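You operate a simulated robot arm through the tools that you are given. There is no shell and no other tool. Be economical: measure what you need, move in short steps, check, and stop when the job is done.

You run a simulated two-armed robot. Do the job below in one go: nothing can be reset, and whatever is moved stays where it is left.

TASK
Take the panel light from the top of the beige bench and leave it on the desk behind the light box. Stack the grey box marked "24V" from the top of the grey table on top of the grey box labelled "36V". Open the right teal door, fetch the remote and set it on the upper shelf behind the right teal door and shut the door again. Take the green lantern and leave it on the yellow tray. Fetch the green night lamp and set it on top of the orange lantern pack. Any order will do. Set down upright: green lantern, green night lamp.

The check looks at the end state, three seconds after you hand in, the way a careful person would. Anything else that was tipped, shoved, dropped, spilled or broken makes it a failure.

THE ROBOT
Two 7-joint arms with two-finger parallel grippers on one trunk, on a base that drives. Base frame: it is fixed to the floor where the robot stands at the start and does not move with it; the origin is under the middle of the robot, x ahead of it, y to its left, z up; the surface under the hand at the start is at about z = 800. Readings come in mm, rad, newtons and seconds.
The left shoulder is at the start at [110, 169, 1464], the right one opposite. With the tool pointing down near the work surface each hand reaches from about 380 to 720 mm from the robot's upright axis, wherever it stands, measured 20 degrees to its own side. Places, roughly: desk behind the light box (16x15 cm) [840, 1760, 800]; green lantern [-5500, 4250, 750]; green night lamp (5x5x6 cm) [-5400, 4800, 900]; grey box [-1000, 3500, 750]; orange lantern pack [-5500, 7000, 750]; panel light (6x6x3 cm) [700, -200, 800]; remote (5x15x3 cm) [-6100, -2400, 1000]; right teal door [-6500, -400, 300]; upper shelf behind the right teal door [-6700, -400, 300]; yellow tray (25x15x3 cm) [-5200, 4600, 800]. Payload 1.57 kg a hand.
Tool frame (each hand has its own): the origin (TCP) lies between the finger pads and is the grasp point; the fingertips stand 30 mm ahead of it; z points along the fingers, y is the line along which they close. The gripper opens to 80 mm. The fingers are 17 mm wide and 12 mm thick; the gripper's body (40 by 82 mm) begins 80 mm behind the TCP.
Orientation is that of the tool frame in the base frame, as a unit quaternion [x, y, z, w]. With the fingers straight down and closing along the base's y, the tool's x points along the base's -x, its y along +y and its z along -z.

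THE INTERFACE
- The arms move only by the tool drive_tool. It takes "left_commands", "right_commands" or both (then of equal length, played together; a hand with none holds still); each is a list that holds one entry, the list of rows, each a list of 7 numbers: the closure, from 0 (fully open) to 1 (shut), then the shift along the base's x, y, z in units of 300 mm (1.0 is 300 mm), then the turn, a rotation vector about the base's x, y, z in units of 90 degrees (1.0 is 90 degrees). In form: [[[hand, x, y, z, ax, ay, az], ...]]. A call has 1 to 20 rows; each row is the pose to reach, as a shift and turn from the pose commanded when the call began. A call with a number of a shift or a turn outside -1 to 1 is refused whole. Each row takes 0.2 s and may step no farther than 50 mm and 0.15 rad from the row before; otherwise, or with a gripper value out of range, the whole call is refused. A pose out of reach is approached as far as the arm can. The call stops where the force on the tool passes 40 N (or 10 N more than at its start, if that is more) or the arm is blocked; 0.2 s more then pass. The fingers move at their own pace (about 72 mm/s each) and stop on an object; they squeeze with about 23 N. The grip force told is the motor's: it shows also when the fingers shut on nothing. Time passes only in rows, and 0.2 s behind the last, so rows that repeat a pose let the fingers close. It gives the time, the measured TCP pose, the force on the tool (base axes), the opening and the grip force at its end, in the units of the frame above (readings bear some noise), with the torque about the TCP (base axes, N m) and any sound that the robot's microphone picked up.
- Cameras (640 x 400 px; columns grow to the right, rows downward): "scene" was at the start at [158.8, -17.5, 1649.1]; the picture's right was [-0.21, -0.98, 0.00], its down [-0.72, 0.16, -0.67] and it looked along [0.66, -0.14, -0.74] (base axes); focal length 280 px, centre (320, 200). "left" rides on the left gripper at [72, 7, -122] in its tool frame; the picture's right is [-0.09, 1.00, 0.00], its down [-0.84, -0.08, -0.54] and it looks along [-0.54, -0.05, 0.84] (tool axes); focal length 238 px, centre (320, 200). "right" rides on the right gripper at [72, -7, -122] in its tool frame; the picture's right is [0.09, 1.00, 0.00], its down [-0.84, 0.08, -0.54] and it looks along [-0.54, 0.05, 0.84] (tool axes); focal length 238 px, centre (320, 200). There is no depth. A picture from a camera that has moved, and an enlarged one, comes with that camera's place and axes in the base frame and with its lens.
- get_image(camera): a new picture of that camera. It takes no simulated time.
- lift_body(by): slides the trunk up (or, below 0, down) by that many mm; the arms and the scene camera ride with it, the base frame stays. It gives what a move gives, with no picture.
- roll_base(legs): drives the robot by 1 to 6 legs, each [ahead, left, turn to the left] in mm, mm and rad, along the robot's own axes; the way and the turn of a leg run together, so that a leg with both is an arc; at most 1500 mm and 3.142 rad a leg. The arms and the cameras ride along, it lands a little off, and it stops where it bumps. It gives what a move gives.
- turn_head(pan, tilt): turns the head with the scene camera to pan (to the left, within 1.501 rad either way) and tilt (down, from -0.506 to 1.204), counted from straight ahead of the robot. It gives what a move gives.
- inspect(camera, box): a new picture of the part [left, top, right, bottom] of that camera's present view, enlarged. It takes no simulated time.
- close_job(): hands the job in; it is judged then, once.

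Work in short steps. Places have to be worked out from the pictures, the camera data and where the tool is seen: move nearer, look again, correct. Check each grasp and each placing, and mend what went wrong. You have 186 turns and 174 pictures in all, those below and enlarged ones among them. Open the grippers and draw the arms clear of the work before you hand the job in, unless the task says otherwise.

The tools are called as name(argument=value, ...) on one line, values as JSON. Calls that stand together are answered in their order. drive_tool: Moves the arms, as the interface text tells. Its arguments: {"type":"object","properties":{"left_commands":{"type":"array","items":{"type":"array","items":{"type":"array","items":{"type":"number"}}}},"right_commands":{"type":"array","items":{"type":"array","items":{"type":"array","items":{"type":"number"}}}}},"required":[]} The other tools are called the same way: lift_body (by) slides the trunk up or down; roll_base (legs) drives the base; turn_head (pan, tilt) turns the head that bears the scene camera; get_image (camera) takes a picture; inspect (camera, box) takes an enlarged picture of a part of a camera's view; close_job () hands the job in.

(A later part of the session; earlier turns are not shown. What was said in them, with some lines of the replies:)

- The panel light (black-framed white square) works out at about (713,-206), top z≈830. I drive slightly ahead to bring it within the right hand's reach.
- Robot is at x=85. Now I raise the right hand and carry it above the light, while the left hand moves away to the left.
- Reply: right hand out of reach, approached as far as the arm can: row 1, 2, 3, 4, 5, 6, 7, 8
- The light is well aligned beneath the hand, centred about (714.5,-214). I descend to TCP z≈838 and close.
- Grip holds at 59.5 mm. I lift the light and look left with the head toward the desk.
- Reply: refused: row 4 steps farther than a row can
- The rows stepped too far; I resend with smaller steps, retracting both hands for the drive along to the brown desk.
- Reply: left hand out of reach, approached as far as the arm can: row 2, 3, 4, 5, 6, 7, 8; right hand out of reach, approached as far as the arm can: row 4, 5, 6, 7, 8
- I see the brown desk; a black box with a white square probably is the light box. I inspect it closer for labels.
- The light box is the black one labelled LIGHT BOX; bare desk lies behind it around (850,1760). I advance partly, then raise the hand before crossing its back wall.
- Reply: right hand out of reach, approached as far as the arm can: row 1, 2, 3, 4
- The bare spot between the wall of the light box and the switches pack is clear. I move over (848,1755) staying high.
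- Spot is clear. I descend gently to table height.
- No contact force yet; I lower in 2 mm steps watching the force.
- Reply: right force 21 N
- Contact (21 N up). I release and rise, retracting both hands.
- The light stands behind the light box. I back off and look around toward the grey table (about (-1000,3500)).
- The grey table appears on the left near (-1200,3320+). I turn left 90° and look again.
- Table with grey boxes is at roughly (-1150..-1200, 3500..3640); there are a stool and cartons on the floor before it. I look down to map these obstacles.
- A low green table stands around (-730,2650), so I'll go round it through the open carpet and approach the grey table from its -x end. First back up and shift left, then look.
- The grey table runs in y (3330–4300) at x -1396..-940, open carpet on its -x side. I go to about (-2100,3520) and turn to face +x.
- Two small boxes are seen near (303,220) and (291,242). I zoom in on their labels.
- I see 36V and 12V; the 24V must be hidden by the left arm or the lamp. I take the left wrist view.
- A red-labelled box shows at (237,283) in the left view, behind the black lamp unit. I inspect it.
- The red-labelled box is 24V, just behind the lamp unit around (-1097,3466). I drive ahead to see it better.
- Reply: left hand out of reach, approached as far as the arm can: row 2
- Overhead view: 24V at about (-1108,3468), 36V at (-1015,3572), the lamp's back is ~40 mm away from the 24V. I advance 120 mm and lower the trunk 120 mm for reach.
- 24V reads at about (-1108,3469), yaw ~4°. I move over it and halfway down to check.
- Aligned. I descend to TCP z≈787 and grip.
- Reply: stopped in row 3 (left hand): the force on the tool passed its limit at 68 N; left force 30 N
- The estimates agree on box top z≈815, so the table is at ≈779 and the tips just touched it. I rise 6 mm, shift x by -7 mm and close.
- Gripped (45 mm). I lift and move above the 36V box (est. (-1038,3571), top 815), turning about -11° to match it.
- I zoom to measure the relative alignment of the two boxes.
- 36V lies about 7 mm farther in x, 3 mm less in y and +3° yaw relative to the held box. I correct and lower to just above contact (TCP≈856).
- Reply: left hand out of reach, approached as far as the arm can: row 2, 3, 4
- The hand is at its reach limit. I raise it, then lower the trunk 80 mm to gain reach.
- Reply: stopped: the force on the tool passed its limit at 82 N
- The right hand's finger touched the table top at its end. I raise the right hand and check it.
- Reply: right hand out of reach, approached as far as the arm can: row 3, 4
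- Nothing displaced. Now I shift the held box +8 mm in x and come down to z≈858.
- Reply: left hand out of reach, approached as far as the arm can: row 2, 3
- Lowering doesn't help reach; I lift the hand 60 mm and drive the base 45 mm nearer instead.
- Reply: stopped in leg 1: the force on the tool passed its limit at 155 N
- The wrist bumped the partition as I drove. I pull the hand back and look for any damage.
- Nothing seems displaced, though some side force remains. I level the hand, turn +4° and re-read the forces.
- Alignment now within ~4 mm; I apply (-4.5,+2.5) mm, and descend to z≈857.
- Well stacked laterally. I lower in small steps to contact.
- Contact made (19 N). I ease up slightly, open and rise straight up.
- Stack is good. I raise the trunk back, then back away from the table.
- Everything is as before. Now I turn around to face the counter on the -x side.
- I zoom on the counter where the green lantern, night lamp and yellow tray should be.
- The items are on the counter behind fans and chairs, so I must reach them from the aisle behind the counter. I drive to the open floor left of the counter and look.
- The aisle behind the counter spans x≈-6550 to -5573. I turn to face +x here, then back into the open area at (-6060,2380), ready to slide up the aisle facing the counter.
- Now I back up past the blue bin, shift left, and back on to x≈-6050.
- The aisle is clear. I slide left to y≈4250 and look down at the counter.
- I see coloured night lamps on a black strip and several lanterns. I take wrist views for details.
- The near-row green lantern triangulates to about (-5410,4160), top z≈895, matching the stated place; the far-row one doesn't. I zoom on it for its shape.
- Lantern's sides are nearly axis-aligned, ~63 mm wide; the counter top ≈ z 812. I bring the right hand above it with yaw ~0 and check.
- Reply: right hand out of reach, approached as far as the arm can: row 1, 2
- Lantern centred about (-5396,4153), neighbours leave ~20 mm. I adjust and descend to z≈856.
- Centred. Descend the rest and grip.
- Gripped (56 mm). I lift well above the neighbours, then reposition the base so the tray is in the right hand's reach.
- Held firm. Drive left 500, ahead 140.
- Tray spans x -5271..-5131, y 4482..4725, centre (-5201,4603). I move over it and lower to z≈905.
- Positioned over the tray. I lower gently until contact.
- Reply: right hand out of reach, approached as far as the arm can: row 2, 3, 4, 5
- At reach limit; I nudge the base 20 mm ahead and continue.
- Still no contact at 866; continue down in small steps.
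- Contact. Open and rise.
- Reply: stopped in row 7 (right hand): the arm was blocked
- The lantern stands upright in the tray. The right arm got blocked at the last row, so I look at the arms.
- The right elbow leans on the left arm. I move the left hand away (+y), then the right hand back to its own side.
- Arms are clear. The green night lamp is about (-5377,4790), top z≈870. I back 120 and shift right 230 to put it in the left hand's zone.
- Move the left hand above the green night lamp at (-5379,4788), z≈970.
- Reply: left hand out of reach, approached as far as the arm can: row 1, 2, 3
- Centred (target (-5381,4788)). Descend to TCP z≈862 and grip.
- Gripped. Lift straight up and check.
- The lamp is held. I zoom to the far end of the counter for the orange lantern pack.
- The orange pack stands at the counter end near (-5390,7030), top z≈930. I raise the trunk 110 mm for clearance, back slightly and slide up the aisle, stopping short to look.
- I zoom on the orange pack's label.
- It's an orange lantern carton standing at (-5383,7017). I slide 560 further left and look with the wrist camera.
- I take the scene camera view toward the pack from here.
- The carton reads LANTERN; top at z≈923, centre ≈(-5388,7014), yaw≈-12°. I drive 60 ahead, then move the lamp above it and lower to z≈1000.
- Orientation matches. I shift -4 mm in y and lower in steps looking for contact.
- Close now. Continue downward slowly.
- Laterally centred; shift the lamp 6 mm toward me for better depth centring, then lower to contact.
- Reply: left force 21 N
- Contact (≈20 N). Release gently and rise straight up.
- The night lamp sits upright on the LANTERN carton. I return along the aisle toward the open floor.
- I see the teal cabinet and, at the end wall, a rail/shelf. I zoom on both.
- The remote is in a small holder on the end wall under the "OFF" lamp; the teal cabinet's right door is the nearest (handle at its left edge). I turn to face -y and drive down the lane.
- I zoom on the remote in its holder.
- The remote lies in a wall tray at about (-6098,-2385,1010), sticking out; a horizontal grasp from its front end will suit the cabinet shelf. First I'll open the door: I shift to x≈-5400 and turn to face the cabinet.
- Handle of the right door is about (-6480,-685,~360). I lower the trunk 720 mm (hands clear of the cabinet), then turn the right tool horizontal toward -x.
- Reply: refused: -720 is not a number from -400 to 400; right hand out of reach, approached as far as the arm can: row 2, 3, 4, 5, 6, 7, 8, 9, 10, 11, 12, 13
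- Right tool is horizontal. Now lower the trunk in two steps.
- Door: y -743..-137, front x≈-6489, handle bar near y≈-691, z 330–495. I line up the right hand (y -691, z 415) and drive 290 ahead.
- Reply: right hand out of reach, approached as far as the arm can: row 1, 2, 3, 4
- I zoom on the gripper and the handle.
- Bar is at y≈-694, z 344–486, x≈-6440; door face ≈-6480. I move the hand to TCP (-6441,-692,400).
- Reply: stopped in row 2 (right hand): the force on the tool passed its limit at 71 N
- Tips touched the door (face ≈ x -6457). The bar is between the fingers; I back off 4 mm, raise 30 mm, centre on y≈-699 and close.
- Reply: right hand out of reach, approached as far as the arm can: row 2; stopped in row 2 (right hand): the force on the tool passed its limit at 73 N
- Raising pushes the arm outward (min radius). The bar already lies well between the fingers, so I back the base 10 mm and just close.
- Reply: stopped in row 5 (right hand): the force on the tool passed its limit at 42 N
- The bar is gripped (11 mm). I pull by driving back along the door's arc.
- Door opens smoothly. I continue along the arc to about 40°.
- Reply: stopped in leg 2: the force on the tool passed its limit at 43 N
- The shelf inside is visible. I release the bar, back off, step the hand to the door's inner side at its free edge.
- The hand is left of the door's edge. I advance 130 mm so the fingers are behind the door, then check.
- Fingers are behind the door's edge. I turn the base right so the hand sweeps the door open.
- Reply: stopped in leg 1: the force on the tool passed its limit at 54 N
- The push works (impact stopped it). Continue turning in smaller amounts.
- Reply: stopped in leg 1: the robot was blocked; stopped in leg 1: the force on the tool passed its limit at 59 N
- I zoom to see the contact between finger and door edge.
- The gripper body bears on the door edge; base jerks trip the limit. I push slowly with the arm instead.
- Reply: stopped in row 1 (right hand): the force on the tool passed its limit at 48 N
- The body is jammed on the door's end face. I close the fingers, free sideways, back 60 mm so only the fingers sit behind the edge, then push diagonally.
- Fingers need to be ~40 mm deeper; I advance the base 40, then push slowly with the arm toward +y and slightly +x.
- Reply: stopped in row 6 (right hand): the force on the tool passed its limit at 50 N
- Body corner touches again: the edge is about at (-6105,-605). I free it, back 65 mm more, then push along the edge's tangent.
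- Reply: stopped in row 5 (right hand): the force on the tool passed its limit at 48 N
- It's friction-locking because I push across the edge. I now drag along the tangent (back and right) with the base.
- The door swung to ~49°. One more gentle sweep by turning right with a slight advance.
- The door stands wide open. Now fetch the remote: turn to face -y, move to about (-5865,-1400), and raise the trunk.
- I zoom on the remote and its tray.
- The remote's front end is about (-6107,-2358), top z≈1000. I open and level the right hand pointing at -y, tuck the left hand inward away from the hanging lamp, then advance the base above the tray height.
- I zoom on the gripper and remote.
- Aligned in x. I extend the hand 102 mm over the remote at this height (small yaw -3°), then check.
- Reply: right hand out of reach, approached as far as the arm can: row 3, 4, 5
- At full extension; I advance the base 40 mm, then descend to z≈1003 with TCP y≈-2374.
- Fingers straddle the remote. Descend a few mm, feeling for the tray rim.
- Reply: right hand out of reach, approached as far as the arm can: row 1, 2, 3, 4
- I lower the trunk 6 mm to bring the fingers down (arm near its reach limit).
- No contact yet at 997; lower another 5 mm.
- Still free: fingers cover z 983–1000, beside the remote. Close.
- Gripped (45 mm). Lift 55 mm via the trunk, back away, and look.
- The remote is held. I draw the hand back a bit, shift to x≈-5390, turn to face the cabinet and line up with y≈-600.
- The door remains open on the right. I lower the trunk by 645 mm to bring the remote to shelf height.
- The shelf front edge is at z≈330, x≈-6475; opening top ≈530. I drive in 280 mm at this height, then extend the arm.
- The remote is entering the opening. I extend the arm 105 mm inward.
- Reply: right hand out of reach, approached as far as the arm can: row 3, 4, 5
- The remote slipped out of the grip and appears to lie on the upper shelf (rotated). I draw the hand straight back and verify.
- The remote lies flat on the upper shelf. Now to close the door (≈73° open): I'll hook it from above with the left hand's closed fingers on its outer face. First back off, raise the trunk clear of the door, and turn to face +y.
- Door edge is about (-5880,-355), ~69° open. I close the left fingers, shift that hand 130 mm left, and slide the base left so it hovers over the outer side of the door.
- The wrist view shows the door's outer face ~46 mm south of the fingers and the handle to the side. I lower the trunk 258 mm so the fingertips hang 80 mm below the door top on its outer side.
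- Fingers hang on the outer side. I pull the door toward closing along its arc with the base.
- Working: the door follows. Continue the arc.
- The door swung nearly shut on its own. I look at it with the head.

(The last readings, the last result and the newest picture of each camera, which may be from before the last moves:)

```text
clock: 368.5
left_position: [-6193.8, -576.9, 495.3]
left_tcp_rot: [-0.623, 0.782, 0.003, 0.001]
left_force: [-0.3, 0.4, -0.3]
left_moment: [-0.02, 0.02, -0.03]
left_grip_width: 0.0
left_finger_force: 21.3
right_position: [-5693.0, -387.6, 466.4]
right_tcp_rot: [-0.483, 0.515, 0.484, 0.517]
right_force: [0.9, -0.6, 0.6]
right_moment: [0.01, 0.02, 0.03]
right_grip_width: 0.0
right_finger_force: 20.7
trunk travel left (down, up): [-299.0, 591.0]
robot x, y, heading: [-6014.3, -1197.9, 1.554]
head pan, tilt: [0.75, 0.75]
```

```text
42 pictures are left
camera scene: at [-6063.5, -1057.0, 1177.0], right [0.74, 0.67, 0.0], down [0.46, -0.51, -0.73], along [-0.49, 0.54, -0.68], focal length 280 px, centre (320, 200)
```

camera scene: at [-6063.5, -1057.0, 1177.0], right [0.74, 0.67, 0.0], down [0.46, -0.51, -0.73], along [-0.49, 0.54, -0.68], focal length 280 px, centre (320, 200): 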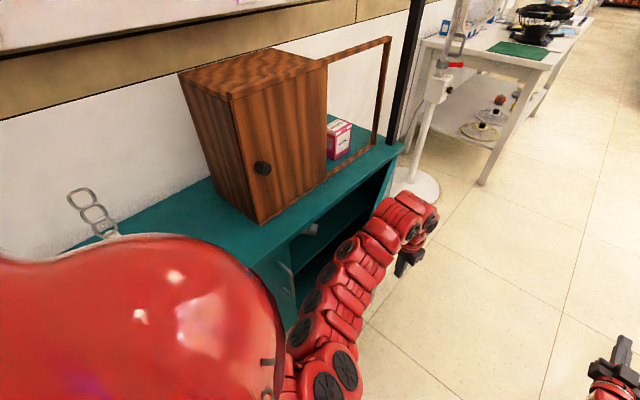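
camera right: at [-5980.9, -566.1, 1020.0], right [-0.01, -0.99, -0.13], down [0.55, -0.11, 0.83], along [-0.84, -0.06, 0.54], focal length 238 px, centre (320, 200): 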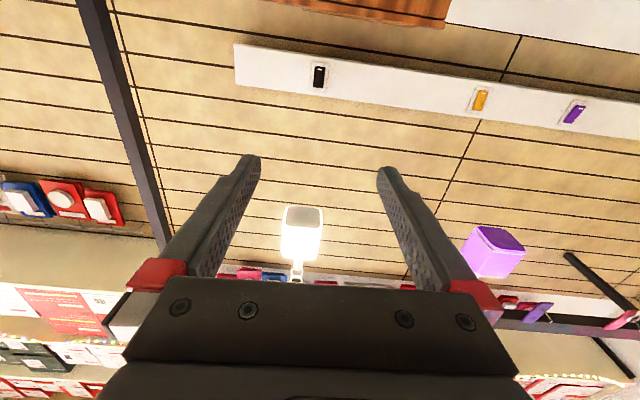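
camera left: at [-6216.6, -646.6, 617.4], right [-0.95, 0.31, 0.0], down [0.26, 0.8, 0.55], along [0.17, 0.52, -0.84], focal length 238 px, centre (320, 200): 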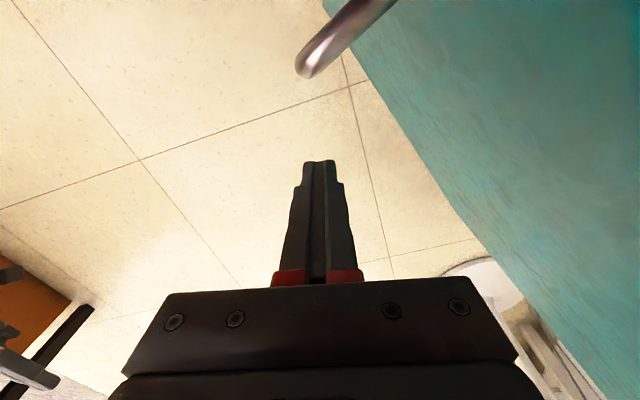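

The door is ~20° ajar. I move away, turn to face the cabinet, and line up the closed right fingers with the door's free side.

roll_base(legs=[[0, -530, 0], [0, 0, 1.575], [-90, 0, 0], [0, -230, 0]])

turn_head(pan=-0.3, tilt=0.55)

get_image(camera="scene")

```text
clock: 377.4
left_position: [-6002.0, -1163.3, 495.6]
left_tcp_rot: [0.994, -0.111, -0.003, 0.001]
left_force: [0.3, 0.9, 0.7]
left_moment: [-0.03, 0.03, -0.01]
left_grip_width: 0.1
left_finger_force: 21.1
right_position: [-6193.7, -665.6, 464.9]
right_tcp_rot: [-0.706, 0.022, 0.707, 0.022]
right_force: [11.1, -23.3, -2.2]
right_moment: [0.01, -0.05, 0.56]
right_grip_width: 0.0
right_finger_force: 21.3
trunk travel left (down, up): [-299.0, 591.0]
robot x, y, heading: [-5381.6, -977.5, 3.127]
head pan, tilt: [0.75, 0.75]
```

```text
clock: 378.7
left_position: [-6002.8, -1163.1, 496.8]
left_tcp_rot: [0.994, -0.111, -0.002, 0.001]
left_force: [0.5, 0.4, 0.0]
left_moment: [0.01, 0.03, 0.01]
left_grip_width: 0.0
left_finger_force: 21.2
right_position: [-6192.6, -666.5, 463.6]
right_tcp_rot: [-0.707, 0.021, 0.707, 0.021]
right_force: [1.6, -4.5, -0.5]
right_moment: [-0.02, -0.03, 0.09]
right_grip_width: 0.0
right_finger_force: 20.5
trunk travel left (down, up): [-299.0, 591.0]
robot x, y, heading: [-5382.1, -980.4, 3.126]
head pan, tilt: [-0.3, 0.55]
```

```text
41 pictures are left
camera scene: at [-5546.5, -950.7, 1194.4], right [0.31, 0.95, 0.0], down [0.5, -0.16, -0.85], along [-0.81, 0.26, -0.52], focal length 280 px, centre (320, 200)
```

scene: 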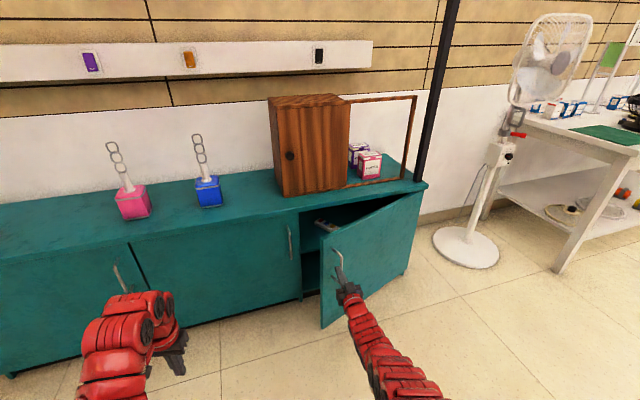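

I zoom to see whether the finger is against the handle.

inspect(camera="scene", box=[290, 200, 430, 320])

```text
3.33 times, centred on (360, 260) of scene
camera zoom: at [-5546.5, -950.7, 1194.4], right [0.31, 0.95, 0.0], down [0.5, -0.16, -0.85], along [-0.81, 0.26, -0.52], focal length 932 px, centre (187, 0)
```

zoom: 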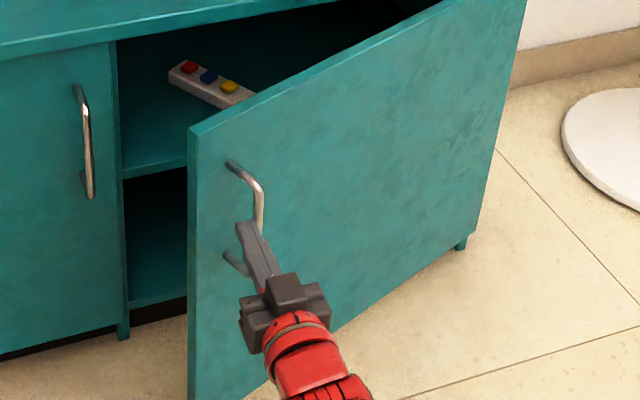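

The finger touches the handle's side. I back 50, shift right 95 to press on the flat face, and push gently.

roll_base(legs=[[-50, 0, 0], [0, -95, 0], [120, 0, 0]])

roll_base(legs=[[90, 0, 0]])

get_image(camera="scene")

```text
clock: 381.2
left_position: [-6070.3, -1067.5, 494.2]
left_tcp_rot: [0.994, -0.111, -0.002, 0.0]
left_force: [0.2, -0.9, 0.3]
left_moment: [0.0, 0.01, -0.02]
left_grip_width: 0.0
left_finger_force: 21.5
right_position: [-6262.9, -570.8, 463.3]
right_tcp_rot: [0.707, -0.021, -0.707, -0.022]
right_force: [-0.9, -0.2, 0.7]
right_moment: [-0.02, 0.02, 0.0]
right_grip_width: 0.0
right_finger_force: 21.8
trunk travel left (down, up): [-299.0, 591.0]
robot x, y, heading: [-5447.9, -881.2, 3.127]
head pan, tilt: [-0.3, 0.55]
```

```text
clock: 382.3
left_position: [-6160.5, -1066.4, 494.6]
left_tcp_rot: [0.994, -0.111, -0.002, 0.002]
left_force: [-0.7, 0.9, -0.6]
left_moment: [-0.01, -0.02, -0.03]
left_grip_width: 0.0
left_finger_force: 21.1
right_position: [-6353.4, -570.8, 462.5]
right_tcp_rot: [0.707, -0.021, -0.707, -0.021]
right_force: [-0.2, 0.9, 0.4]
right_moment: [0.02, 0.01, 0.03]
right_grip_width: 0.0
right_finger_force: 22.1
trunk travel left (down, up): [-299.0, 591.0]
robot x, y, heading: [-5539.8, -878.1, 3.126]
head pan, tilt: [-0.3, 0.55]
```

```text
39 pictures are left
camera scene: at [-5706.2, -852.7, 1194.2], right [0.31, 0.95, 0.0], down [0.5, -0.16, -0.85], along [-0.81, 0.26, -0.52], focal length 280 px, centre (320, 200)
```

scene: 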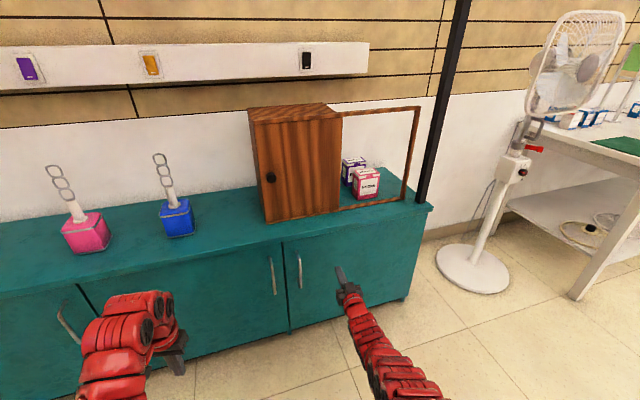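

The door appears shut. I advance to feel it flush (gentle contact with the arm).

roll_base(legs=[[50, 0, 0]])

drive_tool(right_commands=[[[1, -0.03, 0, 0, 0, 0, 0], [1, -0.05, 0, 0, 0, 0, 0], [1, -0.065, 0, 0, 0, 0, 0], [1, -0.08, 0, 0, 0, 0, 0], [1, -0.09, 0, 0, 0, 0, 0], [1, -0.1, 0, 0, 0, 0, 0]]])

inspect(camera="scene", box=[240, 170, 460, 330])

```text
clock: 383.2
left_position: [-6211.2, -1066.9, 495.0]
left_tcp_rot: [0.994, -0.11, -0.002, 0.001]
left_force: [-0.1, -0.5, 0.0]
left_moment: [0.05, 0.02, 0.0]
left_grip_width: 0.1
left_finger_force: 21.6
right_position: [-6404.0, -568.8, 462.4]
right_tcp_rot: [0.707, -0.02, -0.707, -0.02]
right_force: [0.0, 0.6, 0.2]
right_moment: [0.0, 0.03, -0.01]
right_grip_width: 0.0
right_finger_force: 21.5
trunk travel left (down, up): [-299.0, 591.0]
robot x, y, heading: [-5594.0, -883.3, 3.13]
head pan, tilt: [-0.3, 0.55]
```

```text
clock: 384.6
left_position: [-6210.0, -1065.9, 495.8]
left_tcp_rot: [0.994, -0.11, -0.002, 0.0]
left_force: [-0.2, -0.5, 0.2]
left_moment: [0.01, 0.0, 0.01]
left_grip_width: 0.2
left_finger_force: 21.6
right_position: [-6407.3, -566.9, 467.4]
right_tcp_rot: [-0.707, 0.022, 0.707, 0.021]
right_force: [-0.4, -0.4, 0.3]
right_moment: [0.01, 0.03, 0.0]
right_grip_width: 0.0
right_finger_force: 21.0
right hand out of reach, approached as far as the arm can: row 1, 2, 3, 4, 5, 6
trunk travel left (down, up): [-299.0, 591.0]
robot x, y, heading: [-5592.8, -880.0, 3.128]
head pan, tilt: [-0.3, 0.55]
```

```text
2.50 times, centred on (350, 250) of scene
camera zoom: at [-5756.0, -852.1, 1194.4], right [0.31, 0.95, 0.0], down [0.5, -0.16, -0.85], along [-0.81, 0.26, -0.52], focal length 699 px, centre (245, 75)
```

zoom: 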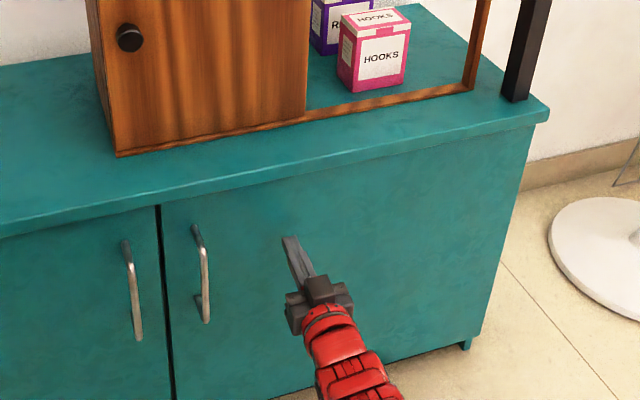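

Looks flush. A last small base nudge to feel contact at the closed face.

roll_base(legs=[[24, 0, 0]])

inspect(camera="scene", box=[240, 200, 420, 330])

```text
clock: 385.6
left_position: [-6233.1, -1064.2, 495.8]
left_tcp_rot: [0.994, -0.11, -0.002, 0.001]
left_force: [0.0, 0.1, 0.0]
left_moment: [0.03, 0.0, 0.0]
left_grip_width: 0.3
left_finger_force: 21.0
right_position: [-6426.6, -566.4, 467.5]
right_tcp_rot: [-0.705, 0.02, 0.709, 0.019]
right_force: [5.3, -1.6, 0.3]
right_moment: [-0.01, 0.0, 0.06]
right_grip_width: 0.0
right_finger_force: 21.5
trunk travel left (down, up): [-299.0, 591.0]
robot x, y, heading: [-5612.5, -880.9, 3.131]
head pan, tilt: [-0.3, 0.55]
stopped in leg 1: the force on the tool passed its limit at 138 N (the readings are from after the stop); the commanded pose is now the measured one
```

```text
3.08 times, centred on (330, 265) of scene
camera zoom: at [-5777.4, -851.8, 1194.5], right [0.31, 0.95, 0.0], down [0.5, -0.16, -0.85], along [-0.81, 0.26, -0.52], focal length 861 px, centre (289, 0)
```

zoom: 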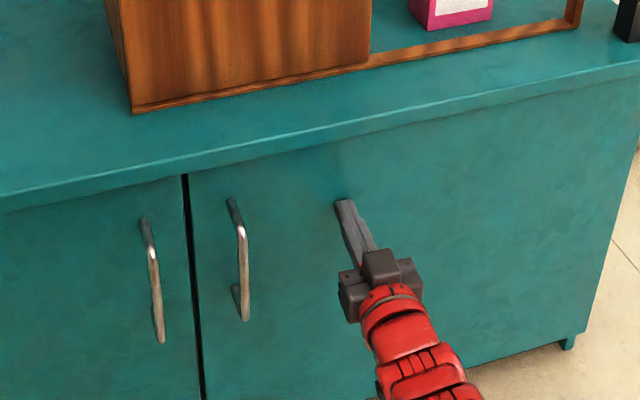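

Contact exactly at the originally closed position: the door is shut. I back off, open the grippers and take a final look.

roll_base(legs=[[-230, 0, 0]])

drive_tool(left_commands=[[[0, 0, 0, 0, 0, 0, 0], [0, 0, 0, 0, 0, 0, 0], [0, 0, 0, 0, 0, 0, 0]]], right_commands=[[[0, 0, 0, 0, 0, 0, 0], [0, 0, 0, 0, 0, 0, 0], [0, 0, 0, 0, 0, 0, 0]]])

get_image(camera="scene")

```text
clock: 387.3
left_position: [-6004.2, -1069.4, 496.9]
left_tcp_rot: [0.994, -0.11, -0.002, 0.001]
left_force: [-1.2, 0.3, 0.1]
left_moment: [0.05, 0.01, 0.0]
left_grip_width: 0.3
left_finger_force: 21.5
right_position: [-6198.5, -570.7, 467.0]
right_tcp_rot: [-0.704, 0.021, 0.71, 0.019]
right_force: [-0.1, 0.1, 0.2]
right_moment: [0.0, -0.02, -0.02]
right_grip_width: 0.0
right_finger_force: 21.5
trunk travel left (down, up): [-299.0, 591.0]
robot x, y, heading: [-5384.5, -882.6, 3.131]
head pan, tilt: [-0.3, 0.55]
```

```text
clock: 388.1
left_position: [-6003.5, -1068.7, 495.0]
left_tcp_rot: [0.994, -0.111, -0.002, 0.001]
left_force: [0.3, 1.0, 0.0]
left_moment: [0.0, -0.01, -0.04]
left_grip_width: 80.1
left_finger_force: 0.0
right_position: [-6198.6, -571.7, 467.2]
right_tcp_rot: [-0.705, 0.02, 0.709, 0.019]
right_force: [0.3, 0.9, 0.6]
right_moment: [-0.03, 0.01, 0.0]
right_grip_width: 80.1
right_finger_force: 0.2
trunk travel left (down, up): [-299.0, 591.0]
robot x, y, heading: [-5384.0, -881.3, 3.129]
head pan, tilt: [-0.3, 0.55]
```

```text
36 pictures are left
camera scene: at [-5548.6, -855.0, 1194.4], right [0.31, 0.95, 0.0], down [0.5, -0.16, -0.85], along [-0.81, 0.26, -0.52], focal length 280 px, centre (320, 200)
```

scene: 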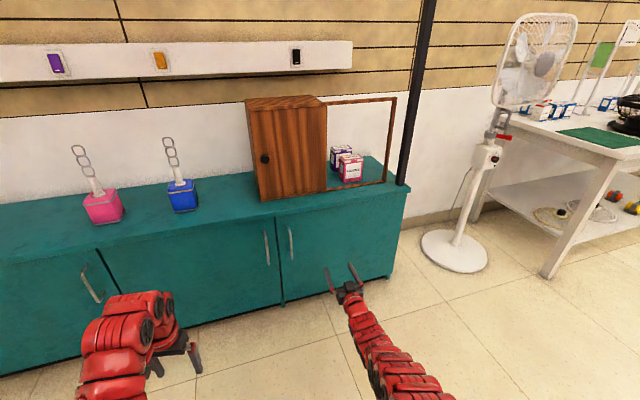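

All jobs are done: the door is shut, nothing on the cabinet has moved, and both grippers are open and clear. I hand the job in.

close_job()

```text
The job is handed in.
```

I did all five parts of the job and handed it in.

- **Panel light:** it is on the desk behind the light box.
- **24V box:** it is stacked on the 36V box. While I lined it up, the left wrist bumped the partition and the right fingertips touched the table top. Nothing looked moved in the pictures afterwards.
- **Green lantern:** it stands upright on the yellow tray. Two green lanterns stood there; I took the one that matched the stated place.
- **Green night lamp:** it stands upright on the orange lantern pack.
- **Remote:** it lies flat on the upper shelf behind the right teal door. It slipped out of the grip as I slid it in, so it sits at an angle, about 50 mm in from the front.
- **Right teal door:** it is shut. I pressed it until it stopped at the same place as before I opened it. That press peaked at 138 N, but nothing on the cabinet had moved.
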